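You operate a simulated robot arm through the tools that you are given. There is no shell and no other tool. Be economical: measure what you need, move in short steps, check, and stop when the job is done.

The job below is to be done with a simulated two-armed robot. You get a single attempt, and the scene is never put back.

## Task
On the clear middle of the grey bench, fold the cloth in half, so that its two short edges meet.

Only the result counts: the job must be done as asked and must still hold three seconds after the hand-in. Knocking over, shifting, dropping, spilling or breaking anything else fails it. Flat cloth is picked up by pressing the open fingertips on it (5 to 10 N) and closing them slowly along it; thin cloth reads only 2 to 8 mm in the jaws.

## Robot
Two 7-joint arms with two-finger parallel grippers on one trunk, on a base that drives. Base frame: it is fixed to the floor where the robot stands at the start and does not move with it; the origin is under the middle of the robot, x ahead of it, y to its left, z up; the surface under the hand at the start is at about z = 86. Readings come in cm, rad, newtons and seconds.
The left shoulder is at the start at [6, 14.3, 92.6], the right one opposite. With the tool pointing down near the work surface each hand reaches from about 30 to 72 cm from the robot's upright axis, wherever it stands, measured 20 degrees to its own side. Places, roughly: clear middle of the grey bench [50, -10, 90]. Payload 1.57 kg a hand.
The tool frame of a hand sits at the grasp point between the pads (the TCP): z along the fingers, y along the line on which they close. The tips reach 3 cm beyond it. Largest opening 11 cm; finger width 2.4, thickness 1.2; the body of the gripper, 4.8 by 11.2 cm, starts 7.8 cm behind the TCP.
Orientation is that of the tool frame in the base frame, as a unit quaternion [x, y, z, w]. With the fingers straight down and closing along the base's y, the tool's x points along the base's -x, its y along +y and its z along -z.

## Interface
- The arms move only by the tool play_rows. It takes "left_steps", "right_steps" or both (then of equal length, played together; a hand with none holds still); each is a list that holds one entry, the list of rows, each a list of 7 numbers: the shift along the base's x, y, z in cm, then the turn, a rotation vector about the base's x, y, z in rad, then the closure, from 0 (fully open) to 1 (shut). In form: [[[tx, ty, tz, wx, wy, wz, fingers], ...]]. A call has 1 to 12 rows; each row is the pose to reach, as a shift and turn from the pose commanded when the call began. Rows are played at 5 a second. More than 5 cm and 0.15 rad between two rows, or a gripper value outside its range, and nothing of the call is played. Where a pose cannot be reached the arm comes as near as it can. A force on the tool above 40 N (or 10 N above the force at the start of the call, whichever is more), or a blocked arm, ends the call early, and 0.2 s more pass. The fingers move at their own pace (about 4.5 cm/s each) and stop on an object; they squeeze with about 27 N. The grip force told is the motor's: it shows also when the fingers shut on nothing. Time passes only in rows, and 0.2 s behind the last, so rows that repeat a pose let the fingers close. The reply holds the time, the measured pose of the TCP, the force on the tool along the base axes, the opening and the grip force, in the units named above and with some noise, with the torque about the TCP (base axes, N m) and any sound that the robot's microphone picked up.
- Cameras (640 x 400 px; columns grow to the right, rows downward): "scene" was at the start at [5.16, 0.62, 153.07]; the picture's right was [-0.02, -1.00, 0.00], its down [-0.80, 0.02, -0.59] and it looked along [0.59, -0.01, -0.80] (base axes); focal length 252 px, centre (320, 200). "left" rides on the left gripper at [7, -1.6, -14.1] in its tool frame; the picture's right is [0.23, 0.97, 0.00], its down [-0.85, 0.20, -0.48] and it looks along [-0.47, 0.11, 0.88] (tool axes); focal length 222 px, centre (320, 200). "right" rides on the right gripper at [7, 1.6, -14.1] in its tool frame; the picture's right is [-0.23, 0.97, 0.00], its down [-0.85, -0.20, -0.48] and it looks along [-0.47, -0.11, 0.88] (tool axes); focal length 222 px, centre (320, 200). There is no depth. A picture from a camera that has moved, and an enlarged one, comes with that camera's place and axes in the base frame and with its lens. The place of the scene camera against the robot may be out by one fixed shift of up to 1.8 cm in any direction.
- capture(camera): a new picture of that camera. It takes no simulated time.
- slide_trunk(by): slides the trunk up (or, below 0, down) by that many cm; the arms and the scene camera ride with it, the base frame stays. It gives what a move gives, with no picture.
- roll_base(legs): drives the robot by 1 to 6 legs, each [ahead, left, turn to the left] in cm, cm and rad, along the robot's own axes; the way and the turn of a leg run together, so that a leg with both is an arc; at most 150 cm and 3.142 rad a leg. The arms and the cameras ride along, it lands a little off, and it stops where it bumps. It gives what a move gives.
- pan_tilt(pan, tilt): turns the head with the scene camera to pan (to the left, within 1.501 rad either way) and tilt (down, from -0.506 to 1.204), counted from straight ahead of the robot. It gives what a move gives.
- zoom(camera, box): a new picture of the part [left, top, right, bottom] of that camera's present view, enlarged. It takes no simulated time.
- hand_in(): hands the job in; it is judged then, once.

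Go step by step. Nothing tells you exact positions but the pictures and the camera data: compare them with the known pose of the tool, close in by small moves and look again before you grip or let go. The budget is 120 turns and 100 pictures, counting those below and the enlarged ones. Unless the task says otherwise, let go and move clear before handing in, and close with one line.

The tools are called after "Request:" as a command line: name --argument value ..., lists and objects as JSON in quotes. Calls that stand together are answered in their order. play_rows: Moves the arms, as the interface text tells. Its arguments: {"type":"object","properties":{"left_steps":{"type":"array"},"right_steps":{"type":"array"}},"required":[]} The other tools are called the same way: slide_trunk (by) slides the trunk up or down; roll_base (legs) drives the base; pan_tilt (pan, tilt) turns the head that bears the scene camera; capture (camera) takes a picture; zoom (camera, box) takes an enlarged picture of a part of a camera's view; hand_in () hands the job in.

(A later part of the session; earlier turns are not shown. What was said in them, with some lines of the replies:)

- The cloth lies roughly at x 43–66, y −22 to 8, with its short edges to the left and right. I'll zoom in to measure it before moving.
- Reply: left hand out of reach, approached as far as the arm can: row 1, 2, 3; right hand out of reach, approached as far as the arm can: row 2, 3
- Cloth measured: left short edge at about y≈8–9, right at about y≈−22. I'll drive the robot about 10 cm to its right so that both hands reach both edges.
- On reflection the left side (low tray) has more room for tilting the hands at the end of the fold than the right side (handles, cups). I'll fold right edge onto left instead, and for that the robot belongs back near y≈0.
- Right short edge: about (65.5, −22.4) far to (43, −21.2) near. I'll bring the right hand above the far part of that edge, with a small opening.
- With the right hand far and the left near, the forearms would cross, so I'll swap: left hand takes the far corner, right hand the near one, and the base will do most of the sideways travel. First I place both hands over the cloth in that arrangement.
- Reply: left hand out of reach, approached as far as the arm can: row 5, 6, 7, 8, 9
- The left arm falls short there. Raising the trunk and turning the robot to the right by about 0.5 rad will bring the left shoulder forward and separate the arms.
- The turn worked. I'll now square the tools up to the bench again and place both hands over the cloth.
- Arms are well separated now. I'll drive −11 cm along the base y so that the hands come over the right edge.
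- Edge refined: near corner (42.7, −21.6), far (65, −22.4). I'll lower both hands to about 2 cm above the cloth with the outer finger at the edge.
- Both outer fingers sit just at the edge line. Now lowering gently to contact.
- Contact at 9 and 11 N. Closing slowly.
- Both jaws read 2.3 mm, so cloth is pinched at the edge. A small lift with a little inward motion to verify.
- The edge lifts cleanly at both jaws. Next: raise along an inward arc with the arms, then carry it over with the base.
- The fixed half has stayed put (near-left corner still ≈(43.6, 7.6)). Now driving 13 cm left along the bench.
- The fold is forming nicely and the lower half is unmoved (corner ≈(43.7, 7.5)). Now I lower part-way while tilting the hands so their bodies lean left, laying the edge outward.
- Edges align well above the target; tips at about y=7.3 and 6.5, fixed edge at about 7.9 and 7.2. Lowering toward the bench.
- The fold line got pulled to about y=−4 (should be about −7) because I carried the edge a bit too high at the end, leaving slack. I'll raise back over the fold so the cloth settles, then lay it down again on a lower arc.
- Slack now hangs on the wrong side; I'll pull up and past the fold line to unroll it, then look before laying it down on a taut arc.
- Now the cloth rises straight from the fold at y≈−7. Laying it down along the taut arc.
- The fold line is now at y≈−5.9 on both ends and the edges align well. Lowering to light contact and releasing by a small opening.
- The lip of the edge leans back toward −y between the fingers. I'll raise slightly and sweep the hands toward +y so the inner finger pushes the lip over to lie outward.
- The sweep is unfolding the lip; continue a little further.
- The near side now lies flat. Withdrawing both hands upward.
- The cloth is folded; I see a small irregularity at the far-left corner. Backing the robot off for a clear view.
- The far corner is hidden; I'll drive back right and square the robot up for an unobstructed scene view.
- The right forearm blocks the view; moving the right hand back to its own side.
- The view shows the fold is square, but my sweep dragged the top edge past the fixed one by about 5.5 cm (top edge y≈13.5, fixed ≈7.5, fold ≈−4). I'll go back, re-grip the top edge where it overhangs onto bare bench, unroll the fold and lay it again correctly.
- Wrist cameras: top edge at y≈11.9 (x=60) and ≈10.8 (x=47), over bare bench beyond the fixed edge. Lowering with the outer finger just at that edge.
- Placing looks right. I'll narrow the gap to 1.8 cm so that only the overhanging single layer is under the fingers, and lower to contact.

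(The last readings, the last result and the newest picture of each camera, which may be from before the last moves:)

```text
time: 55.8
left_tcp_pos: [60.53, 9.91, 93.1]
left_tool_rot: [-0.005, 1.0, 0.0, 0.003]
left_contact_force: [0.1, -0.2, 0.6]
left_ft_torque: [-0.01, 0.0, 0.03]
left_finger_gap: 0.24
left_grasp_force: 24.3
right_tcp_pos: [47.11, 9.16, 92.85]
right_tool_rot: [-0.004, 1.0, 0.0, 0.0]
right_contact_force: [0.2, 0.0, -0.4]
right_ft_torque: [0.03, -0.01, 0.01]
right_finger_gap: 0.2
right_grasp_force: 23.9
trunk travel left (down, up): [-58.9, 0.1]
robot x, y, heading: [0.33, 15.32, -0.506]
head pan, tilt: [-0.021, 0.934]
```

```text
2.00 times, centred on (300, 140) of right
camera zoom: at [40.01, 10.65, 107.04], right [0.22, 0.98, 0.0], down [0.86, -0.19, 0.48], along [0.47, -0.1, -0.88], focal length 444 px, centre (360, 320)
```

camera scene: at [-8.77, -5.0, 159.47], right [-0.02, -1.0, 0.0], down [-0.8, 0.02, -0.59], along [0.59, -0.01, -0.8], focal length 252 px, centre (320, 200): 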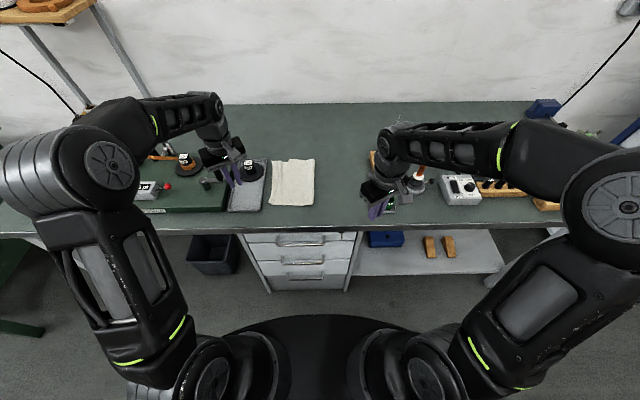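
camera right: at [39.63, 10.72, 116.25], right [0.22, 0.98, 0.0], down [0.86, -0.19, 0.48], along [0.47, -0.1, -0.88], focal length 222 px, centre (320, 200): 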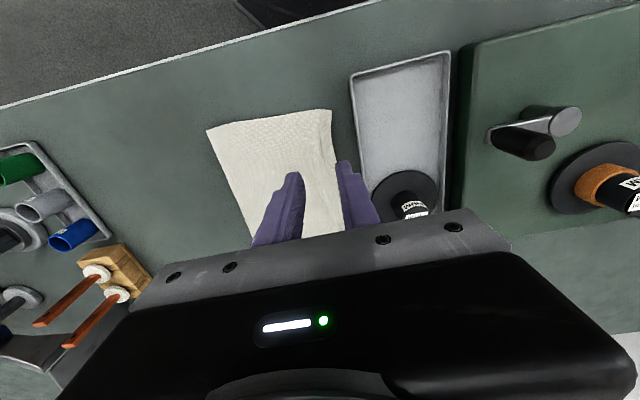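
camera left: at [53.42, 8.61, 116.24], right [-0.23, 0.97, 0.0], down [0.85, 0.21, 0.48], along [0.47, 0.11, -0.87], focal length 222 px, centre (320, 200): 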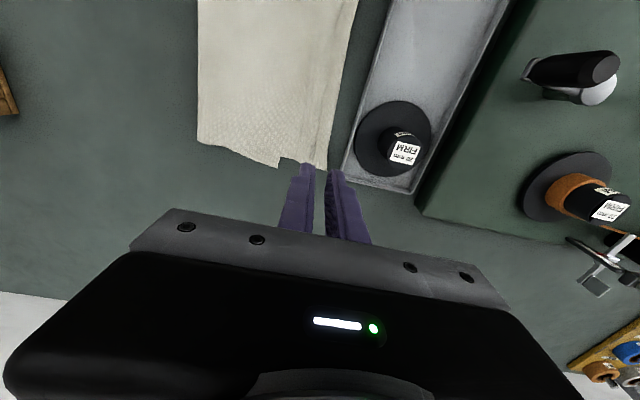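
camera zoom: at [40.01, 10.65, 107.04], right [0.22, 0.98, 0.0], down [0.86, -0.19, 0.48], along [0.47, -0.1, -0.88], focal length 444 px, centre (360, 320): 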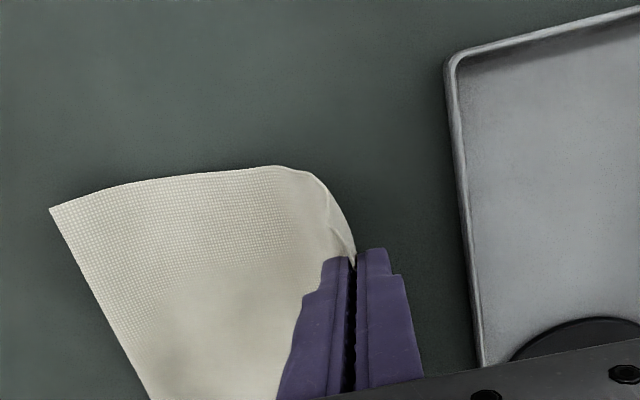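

Both grips hold. Now rewinding over the fold to unroll it back to y≈−7.

Request:
play_rows --left_steps '[[[0, -1.5, 2, 0, 0, 0, 1], [0, -3, 4, 0, 0, 0, 1], [0, -5, 6, 0, 0, 0, 1], [0, -7, 7.5, 0, 0, 0, 1], [0, -9.5, 8.5, 0, 0, 0, 1], [0, -12, 9.5, 0, 0, 0, 1], [0, -14.5, 9.5, 0, 0, 0, 1], [0, -17, 8.5, 0, 0, 0, 1], [0, -18, 8, 0, 0, 0, 1], [0, -18, 8, 0, 0, 0, 1]]]' --right_steps '[[[0, -1.5, 2, 0, 0, 0, 1], [0, -3, 4, 0, 0, 0, 1], [0, -5, 6, 0, 0, 0, 1], [0, -7, 7.5, 0, 0, 0, 1], [0, -9.5, 8.5, 0, 0, 0, 1], [0, -12, 9.5, 0, 0, 0, 1], [0, -14.5, 9.5, 0, 0, 0, 1], [0, -17, 8.5, 0, 0, 0, 1], [0, -18, 8, 0, 0, 0, 1], [0, -18, 8, 0, 0, 0, 1]]]'

Request:
capture --camera "left"

Request:
capture --camera "right"

```text
time: 58.0
left_tcp_pos: [60.54, -8.03, 101.09]
left_tool_rot: [-0.004, 1.0, -0.001, 0.003]
left_contact_force: [0.6, 0.1, 0.1]
left_ft_torque: [-0.02, 0.01, -0.05]
left_finger_gap: 0.23
left_grasp_force: 24.3
right_tcp_pos: [47.09, -8.96, 100.99]
right_tool_rot: [-0.004, 1.0, 0.0, -0.001]
right_contact_force: [0.0, 0.4, 0.4]
right_ft_torque: [0.01, 0.03, 0.0]
right_finger_gap: 0.19
right_grasp_force: 23.0
trunk travel left (down, up): [-58.9, 0.1]
robot x, y, heading: [0.15, 15.29, -0.504]
head pan, tilt: [-0.021, 0.934]
```

```text
37 pictures are left
camera left: at [53.39, -9.83, 115.09], right [-0.23, 0.97, 0.0], down [0.85, 0.21, 0.48], along [0.47, 0.11, -0.87], focal length 222 px, centre (320, 200)
```

left: 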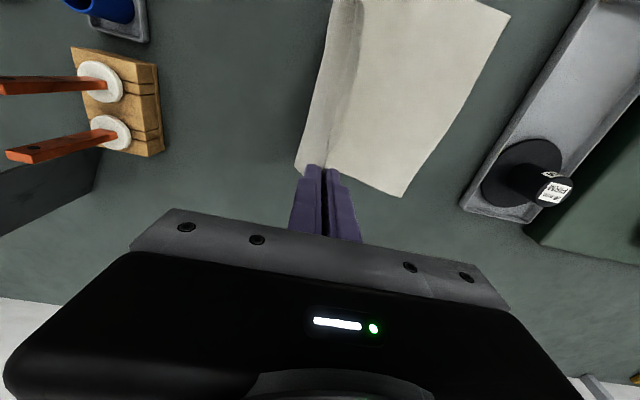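

```text
36 pictures are left
camera right: at [39.94, -7.44, 115.13], right [0.22, 0.98, 0.0], down [0.86, -0.19, 0.48], along [0.47, -0.1, -0.88], focal length 222 px, centre (320, 200)
```

right: 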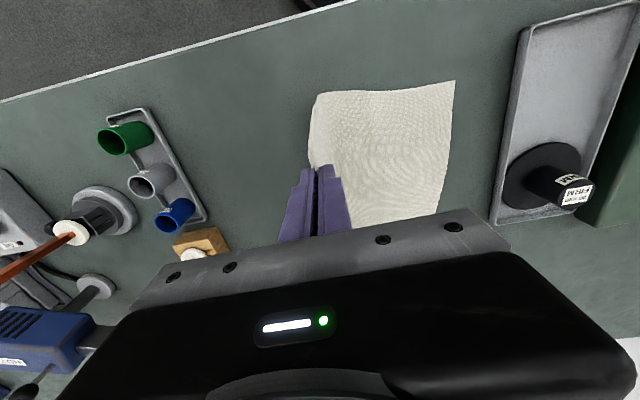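

Fixed edge now runs from (43.5, 7.8) near to (65.5, 5.5) far. I'll lay the top edge down along a taut arc so that it ends matching that line, with hand offsets accordingly.

Request:
play_rows --left_steps '[[[0, -0.8, 0.6, 0, 0, 0, 1], [0, 1.4, 0.4, 0, 0, 0, 1], [0, 3.5, -0.2, 0, 0, 0, 1], [0, 5.4, -1.1, 0, 0, 0, 1], [0, 7.3, -2.3, 0, 0, 0, 1], [0, 8.8, -3.9, 0, 0, 0, 1], [0, 10.1, -5.7, 0, 0, 0, 1], [0, 11.0, -7.3, 0, 0, 0, 1], [0, 11.5, -8.7, 0, 0, 0, 1], [0, 12.0, -9.7, 0, 0, 0, 1], [0, 12.4, -10.5, 0, 0, 0, 1], [0, 12.4, -10.5, 0, 0, 0, 1]]]' --right_steps '[[[0, 1.7, 0.7, 0, 0, 0, 1], [0, 3.9, 0.5, 0, 0, 0, 1], [0, 6, -0.1, 0, 0, 0, 1], [0, 7.9, -1, 0, 0, 0, 1], [0, 9.8, -2.2, 0, 0, 0, 1], [0, 11.3, -3.8, 0, 0, 0, 1], [0, 12.6, -5.6, 0, 0, 0, 1], [0, 13.4, -7.2, 0, 0, 0, 1], [0, 14, -8.6, 0, 0, 0, 1], [0, 14.5, -9.6, 0, 0, 0, 1], [0, 14.9, -10.4, 0, 0, 0, 1], [0, 14.9, -10.4, 0, 0, 0, 1]]]'

Request:
capture --camera "left"

Request:
capture --camera "right"

```text
time: 60.6
left_tcp_pos: [60.6, 4.44, 90.59]
left_tool_rot: [-0.005, 1.0, -0.001, 0.003]
left_contact_force: [0.3, 0.7, 0.0]
left_ft_torque: [0.0, 0.03, -0.01]
left_finger_gap: 0.23
left_grasp_force: 23.4
right_tcp_pos: [47.19, 6.08, 90.69]
right_tool_rot: [-0.003, 1.0, 0.001, 0.001]
right_contact_force: [-0.7, -0.3, 0.5]
right_ft_torque: [0.01, -0.03, -0.02]
right_finger_gap: 0.18
right_grasp_force: 23.6
trunk travel left (down, up): [-58.9, 0.1]
robot x, y, heading: [-0.01, 15.31, -0.503]
head pan, tilt: [-0.021, 0.934]
```

```text
35 pictures are left
camera left: at [53.45, 2.65, 104.62], right [-0.23, 0.97, 0.0], down [0.85, 0.21, 0.48], along [0.47, 0.11, -0.87], focal length 222 px, centre (320, 200)
```

left: 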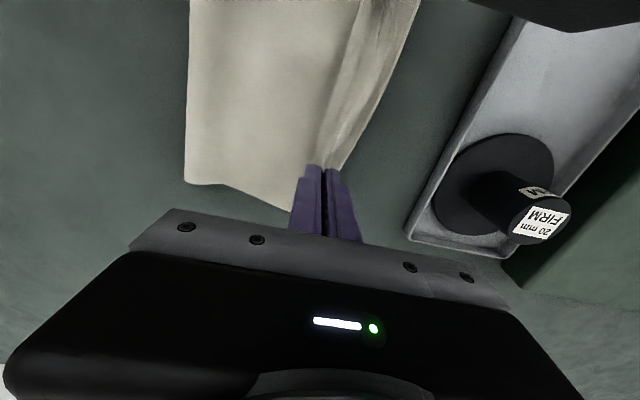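

```text
34 pictures are left
camera right: at [40.0, 7.5, 104.71], right [0.22, 0.98, 0.0], down [0.86, -0.19, 0.48], along [0.47, -0.1, -0.88], focal length 222 px, centre (320, 200)
```

right: 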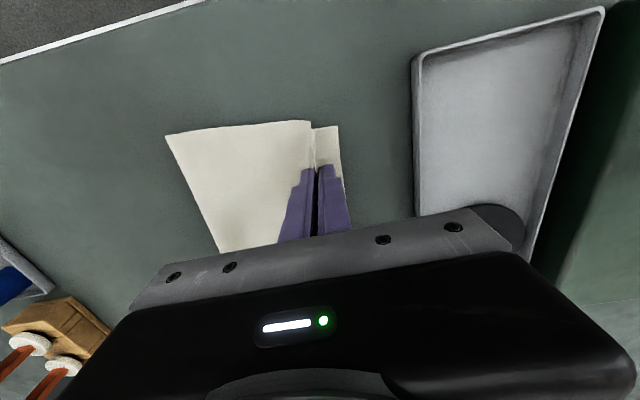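

Request:
zoom --camera "left" --box '[160, 0, 440, 230]'

Request:
zoom --camera "right" --box '[150, 80, 390, 260]'

```text
1.74 times, centred on (300, 115) of left
camera zoom: at [53.45, 2.65, 104.62], right [-0.23, 0.97, 0.0], down [0.85, 0.21, 0.48], along [0.47, 0.11, -0.87], focal length 386 px, centre (355, 348)
```

zoom: 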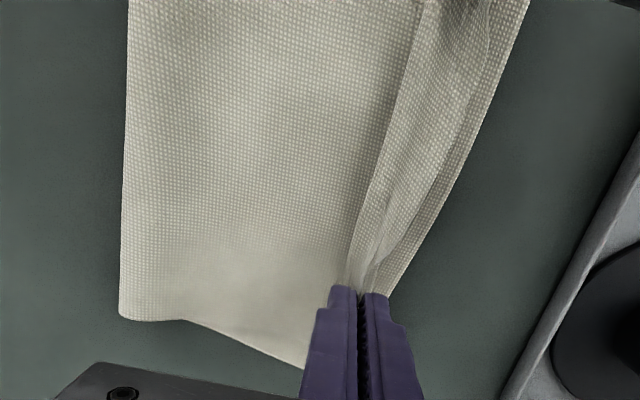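

```text
2.22 times, centred on (270, 170) of right
camera zoom: at [40.0, 7.5, 104.71], right [0.22, 0.98, 0.0], down [0.86, -0.19, 0.48], along [0.47, -0.1, -0.88], focal length 494 px, centre (431, 267)
```

zoom: 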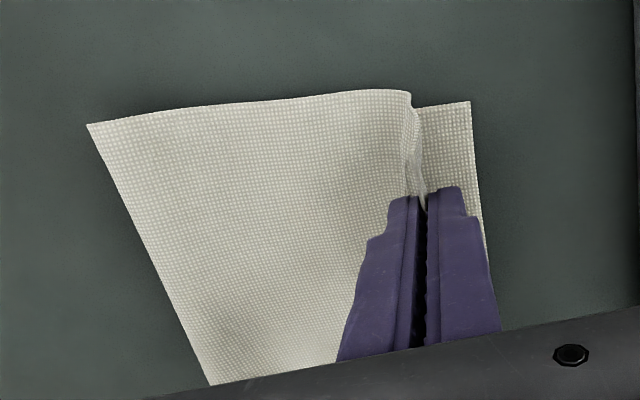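

The lip now lies on the outer side, as wanted. Lowering a touch and releasing with a small opening, then straight up.

Request:
play_rows --left_steps '[[[0, 0.2, -0.5, 0, 0, 0, 1], [0, 0.3, -1, 0, 0, 0, 1], [0, 0.3, -1, 0, 0, 0, 0.95], [0, 0.3, -1, 0, 0, 0, 0.9], [0, 0.3, -1, 0, 0, 0, 0.86], [0, 0.3, -1, 0, 0, 0, 0.84]]]' --right_steps '[[[0, 0.2, -0.5, 0, 0, 0, 1], [0, 0.3, -1, 0, 0, 0, 1], [0, 0.3, -1, 0, 0, 0, 0.95], [0, 0.3, -1, 0, 0, 0, 0.9], [0, 0.3, -1, 0, 0, 0, 0.86], [0, 0.3, -1, 0, 0, 0, 0.84]]]'

Request:
zoom --camera "left" --box '[160, 0, 440, 230]'

Request:
zoom --camera "right" --box '[150, 80, 390, 260]'

```text
time: 62.0
left_tcp_pos: [60.55, 4.62, 89.52]
left_tool_rot: [-0.004, 1.0, -0.001, 0.004]
left_contact_force: [-0.3, -0.4, 0.3]
left_ft_torque: [0.02, -0.02, 0.03]
left_finger_gap: 1.78
left_grasp_force: 0.1
right_tcp_pos: [47.02, 6.25, 89.59]
right_tool_rot: [-0.004, 1.0, 0.0, 0.0]
right_contact_force: [0.5, 0.3, 0.0]
right_ft_torque: [0.0, -0.03, -0.02]
right_finger_gap: 1.78
right_grasp_force: 0.0
trunk travel left (down, up): [-58.9, 0.1]
robot x, y, heading: [-0.01, 14.68, -0.503]
head pan, tilt: [-0.021, 0.934]
```

```text
1.74 times, centred on (300, 115) of left
camera zoom: at [53.47, 2.91, 103.62], right [-0.23, 0.97, 0.0], down [0.85, 0.21, 0.48], along [0.47, 0.11, -0.87], focal length 386 px, centre (355, 348)
```

zoom: 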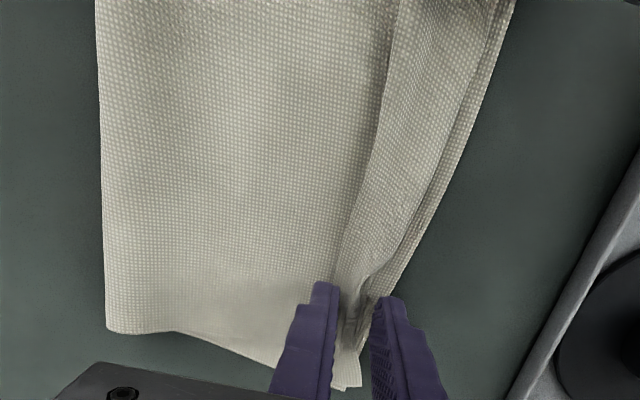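

```text
2.22 times, centred on (270, 170) of right
camera zoom: at [39.98, 7.82, 103.71], right [0.22, 0.98, 0.0], down [0.86, -0.19, 0.48], along [0.47, -0.1, -0.88], focal length 494 px, centre (431, 267)
```

zoom: 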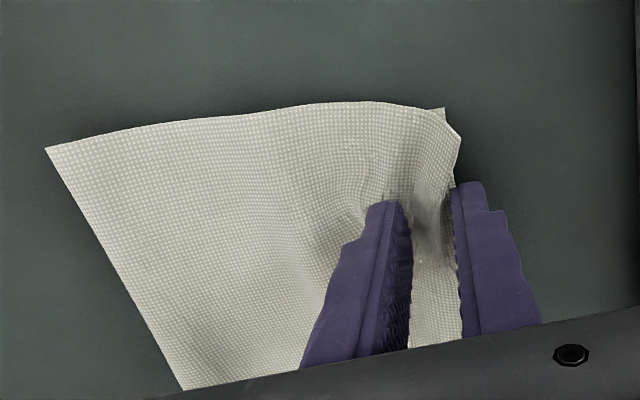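

Edges nearly coincide now. Lifting both hands straight up.

Request:
play_rows --left_steps '[[[0, 0, 0.6, 0, 0, 0, 0.82], [0, 0, 1.5, 0, 0, 0, 0.82], [0, 0, 3, 0, 0, 0, 0.82], [0, 0, 6, 0, 0, 0, 0.82], [0, 0, 10, 0, 0, 0, 0.82], [0, 0, 12, 0, 0, 0, 0.82]]]' --right_steps '[[[0, 0, 0.6, 0, 0, 0, 0.82], [0, 0, 1.5, 0, 0, 0, 0.82], [0, 0, 3, 0, 0, 0, 0.82], [0, 0, 6, 0, 0, 0, 0.82], [0, 0, 10, 0, 0, 0, 0.82], [0, 0, 12, 0, 0, 0, 0.82]]]'

Request:
capture --camera "left"

Request:
capture --camera "right"

```text
time: 63.4
left_tcp_pos: [60.38, 4.76, 101.47]
left_tool_rot: [-0.004, 1.0, -0.001, 0.004]
left_contact_force: [0.0, 0.1, -0.1]
left_ft_torque: [0.0, 0.01, -0.01]
left_finger_gap: 1.99
left_grasp_force: 0.0
right_tcp_pos: [46.96, 6.33, 101.6]
right_tool_rot: [-0.004, 1.0, 0.0, 0.0]
right_contact_force: [-0.8, -0.8, -0.9]
right_ft_torque: [0.01, 0.0, -0.03]
right_finger_gap: 2.01
right_grasp_force: 0.1
trunk travel left (down, up): [-58.9, 0.1]
robot x, y, heading: [-0.02, 15.39, -0.506]
head pan, tilt: [-0.021, 0.934]
```

```text
29 pictures are left
camera left: at [53.39, 2.93, 115.68], right [-0.23, 0.97, 0.0], down [0.85, 0.21, 0.48], along [0.47, 0.11, -0.87], focal length 222 px, centre (320, 200)
```

left: 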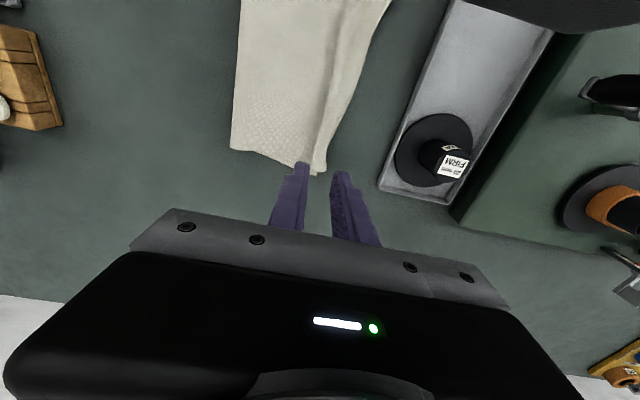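

```text
28 pictures are left
camera right: at [39.92, 7.92, 115.64], right [0.22, 0.98, 0.0], down [0.86, -0.19, 0.48], along [0.47, -0.1, -0.88], focal length 222 px, centre (320, 200)
```

right: 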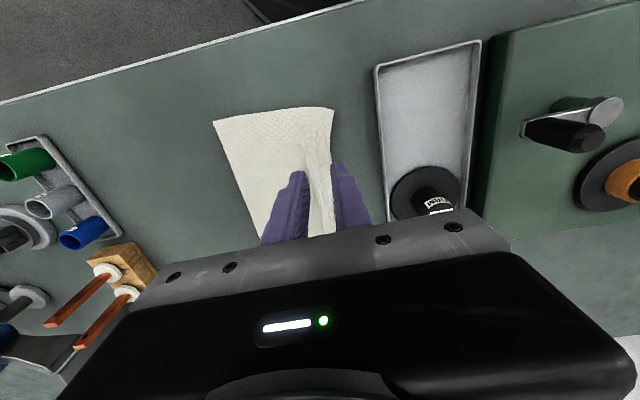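

Looks well aligned. I'll use the same retreat as before to get a clear scene view and verify.

Request:
roll_base --legs '[[-16, 0, 0], [14.5, -26.3, 0], [0, 0, 0.505]]'

Request:
play_rows --right_steps '[[[0, -4, 0, 0, 0, 0, 0.82], [0, -8, 0, 0, 0, 0, 0.82], [0, -12, 0, 0, 0, 0, 0.82], [0, -16, 0, 0, 0, 0, 0.82], [0, -20, 0, 0, 0, 0, 0.82], [0, -24, 0, 0, 0, 0, 0.82], [0, -28, 0, 0, 0, 0, 0.82], [0, -31, 0, 0, 0, 0, 0.82], [0, -31, 0, 0, 0, 0, 0.82]]]'

Request:
capture --camera "scene"

Request:
zoom --camera "scene" --box '[230, 140, 350, 230]'

```text
time: 67.9
left_tcp_pos: [44.2, 12.62, 101.56]
left_tool_rot: [-0.251, 0.968, -0.001, 0.003]
left_contact_force: [0.1, 0.0, -0.8]
left_ft_torque: [-0.02, 0.0, -0.03]
left_finger_gap: 1.97
left_grasp_force: 0.1
right_tcp_pos: [31.52, 7.9, 101.52]
right_tool_rot: [-0.252, 0.968, 0.0, 0.0]
right_contact_force: [-0.3, -0.7, -0.6]
right_ft_torque: [0.0, 0.0, 0.02]
right_finger_gap: 1.96
right_grasp_force: 0.1
trunk travel left (down, up): [-58.9, 0.1]
robot x, y, heading: [-13.48, -7.44, -0.002]
head pan, tilt: [-0.021, 0.934]
```

```text
time: 69.9
left_tcp_pos: [44.13, 12.79, 101.44]
left_tool_rot: [-0.251, 0.968, 0.001, 0.003]
left_contact_force: [0.6, 0.3, -0.7]
left_ft_torque: [-0.03, 0.02, 0.03]
left_finger_gap: 1.98
left_grasp_force: 0.0
right_tcp_pos: [31.54, -23.15, 101.45]
right_tool_rot: [-0.251, 0.968, 0.0, 0.0]
right_contact_force: [0.2, -0.3, -0.4]
right_ft_torque: [0.0, 0.01, 0.01]
right_finger_gap: 1.95
right_grasp_force: 0.0
trunk travel left (down, up): [-58.9, 0.1]
robot x, y, heading: [-13.72, -7.32, -0.006]
head pan, tilt: [-0.021, 0.934]
```

```text
27 pictures are left
camera scene: at [-8.62, -6.39, 159.47], right [-0.02, -1.0, 0.0], down [-0.8, 0.02, -0.59], along [0.59, -0.01, -0.8], focal length 252 px, centre (320, 200)
```

scene: 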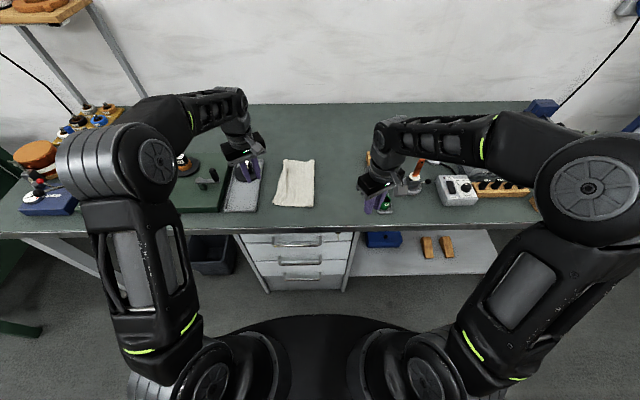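

```text
4.44 times, centred on (290, 185) of scene
camera zoom: at [-8.62, -6.39, 159.47], right [-0.02, -1.0, 0.0], down [-0.8, 0.02, -0.59], along [0.59, -0.01, -0.8], focal length 1118 px, centre (453, 267)
```

zoom: 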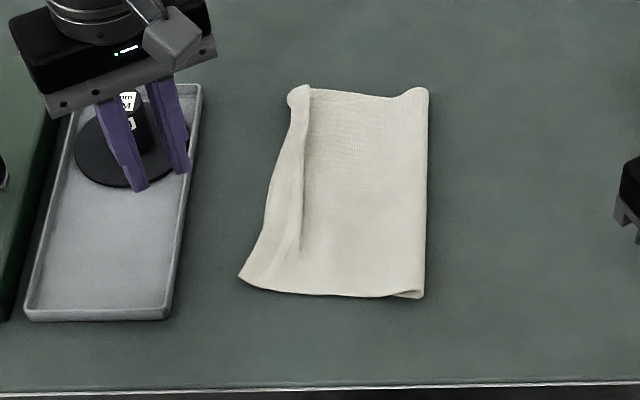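

Request:
zoom --camera "scene" --box '[270, 150, 320, 185]'

Request:
zoom --camera "scene" --box '[268, 178, 318, 213]'

Request:
capture --camera "left"

```text
11.43 times, centred on (295, 168) of scene
camera zoom: at [-8.62, -6.39, 159.47], right [-0.02, -1.0, 0.0], down [-0.8, 0.02, -0.59], along [0.59, -0.01, -0.8], focal length 2874 px, centre (606, 571)
```

zoom: 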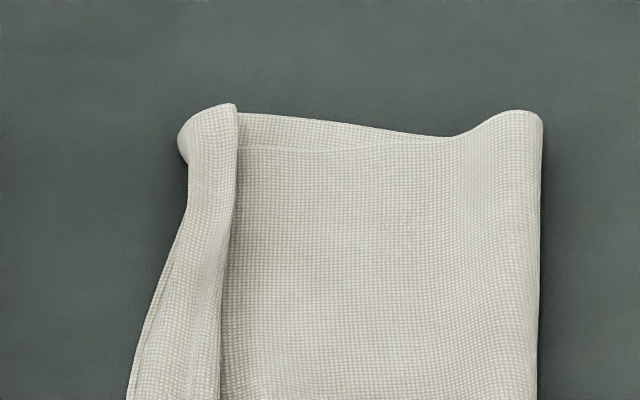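

```text
11.43 times, centred on (293, 196) of scene
camera zoom: at [-8.62, -6.39, 159.47], right [-0.02, -1.0, 0.0], down [-0.8, 0.02, -0.59], along [0.59, -0.01, -0.8], focal length 2874 px, centre (629, 251)
```

zoom: 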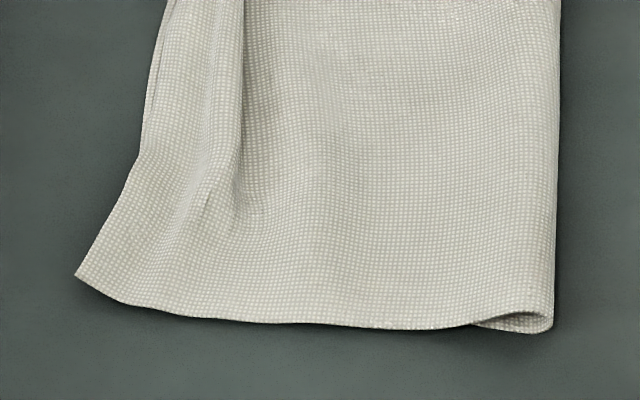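

```text
23 pictures are left
camera left: at [38.77, 7.84, 115.64], right [-0.67, 0.74, 0.0], down [0.65, 0.59, 0.48], along [0.36, 0.32, -0.87], focal length 222 px, centre (320, 200)
```

left: 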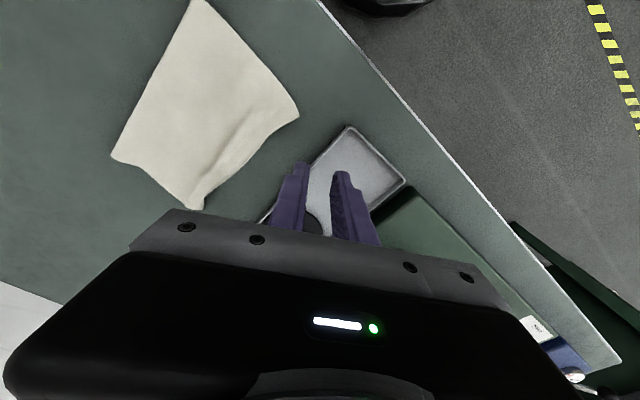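

Request:
zoom --camera "left" --box '[100, 80, 310, 220]'

```text
2.86 times, centred on (205, 150) of left
camera zoom: at [38.77, 7.84, 115.64], right [-0.67, 0.74, 0.0], down [0.65, 0.59, 0.48], along [0.36, 0.32, -0.87], focal length 635 px, centre (649, 343)
```

zoom: 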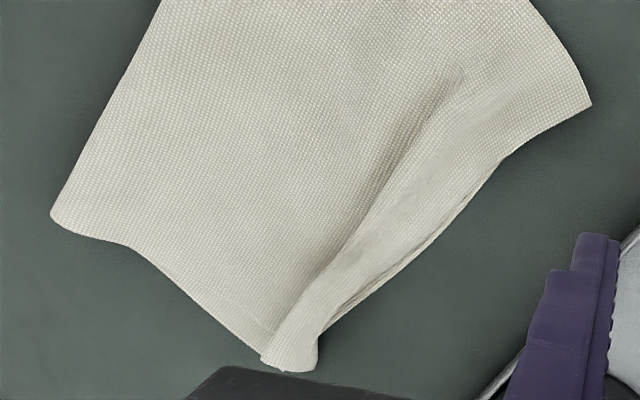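

The clear view shows the two short edges coinciding along their length. At the near end and the middle they are within about 1 cm. At the far corner there is only a small ridge, and I put the gap there at 1–2 cm. Nothing else has moved and both hands are clear, so I'm handing in.

Request:
hand_in

```text
The job is handed in.
```

The cloth is folded in half with its two short edges meeting to within about 1 cm, except the far corner: a small ridge remains there and I put the gap at 1–2 cm; both hands are clear and nothing else was disturbed.
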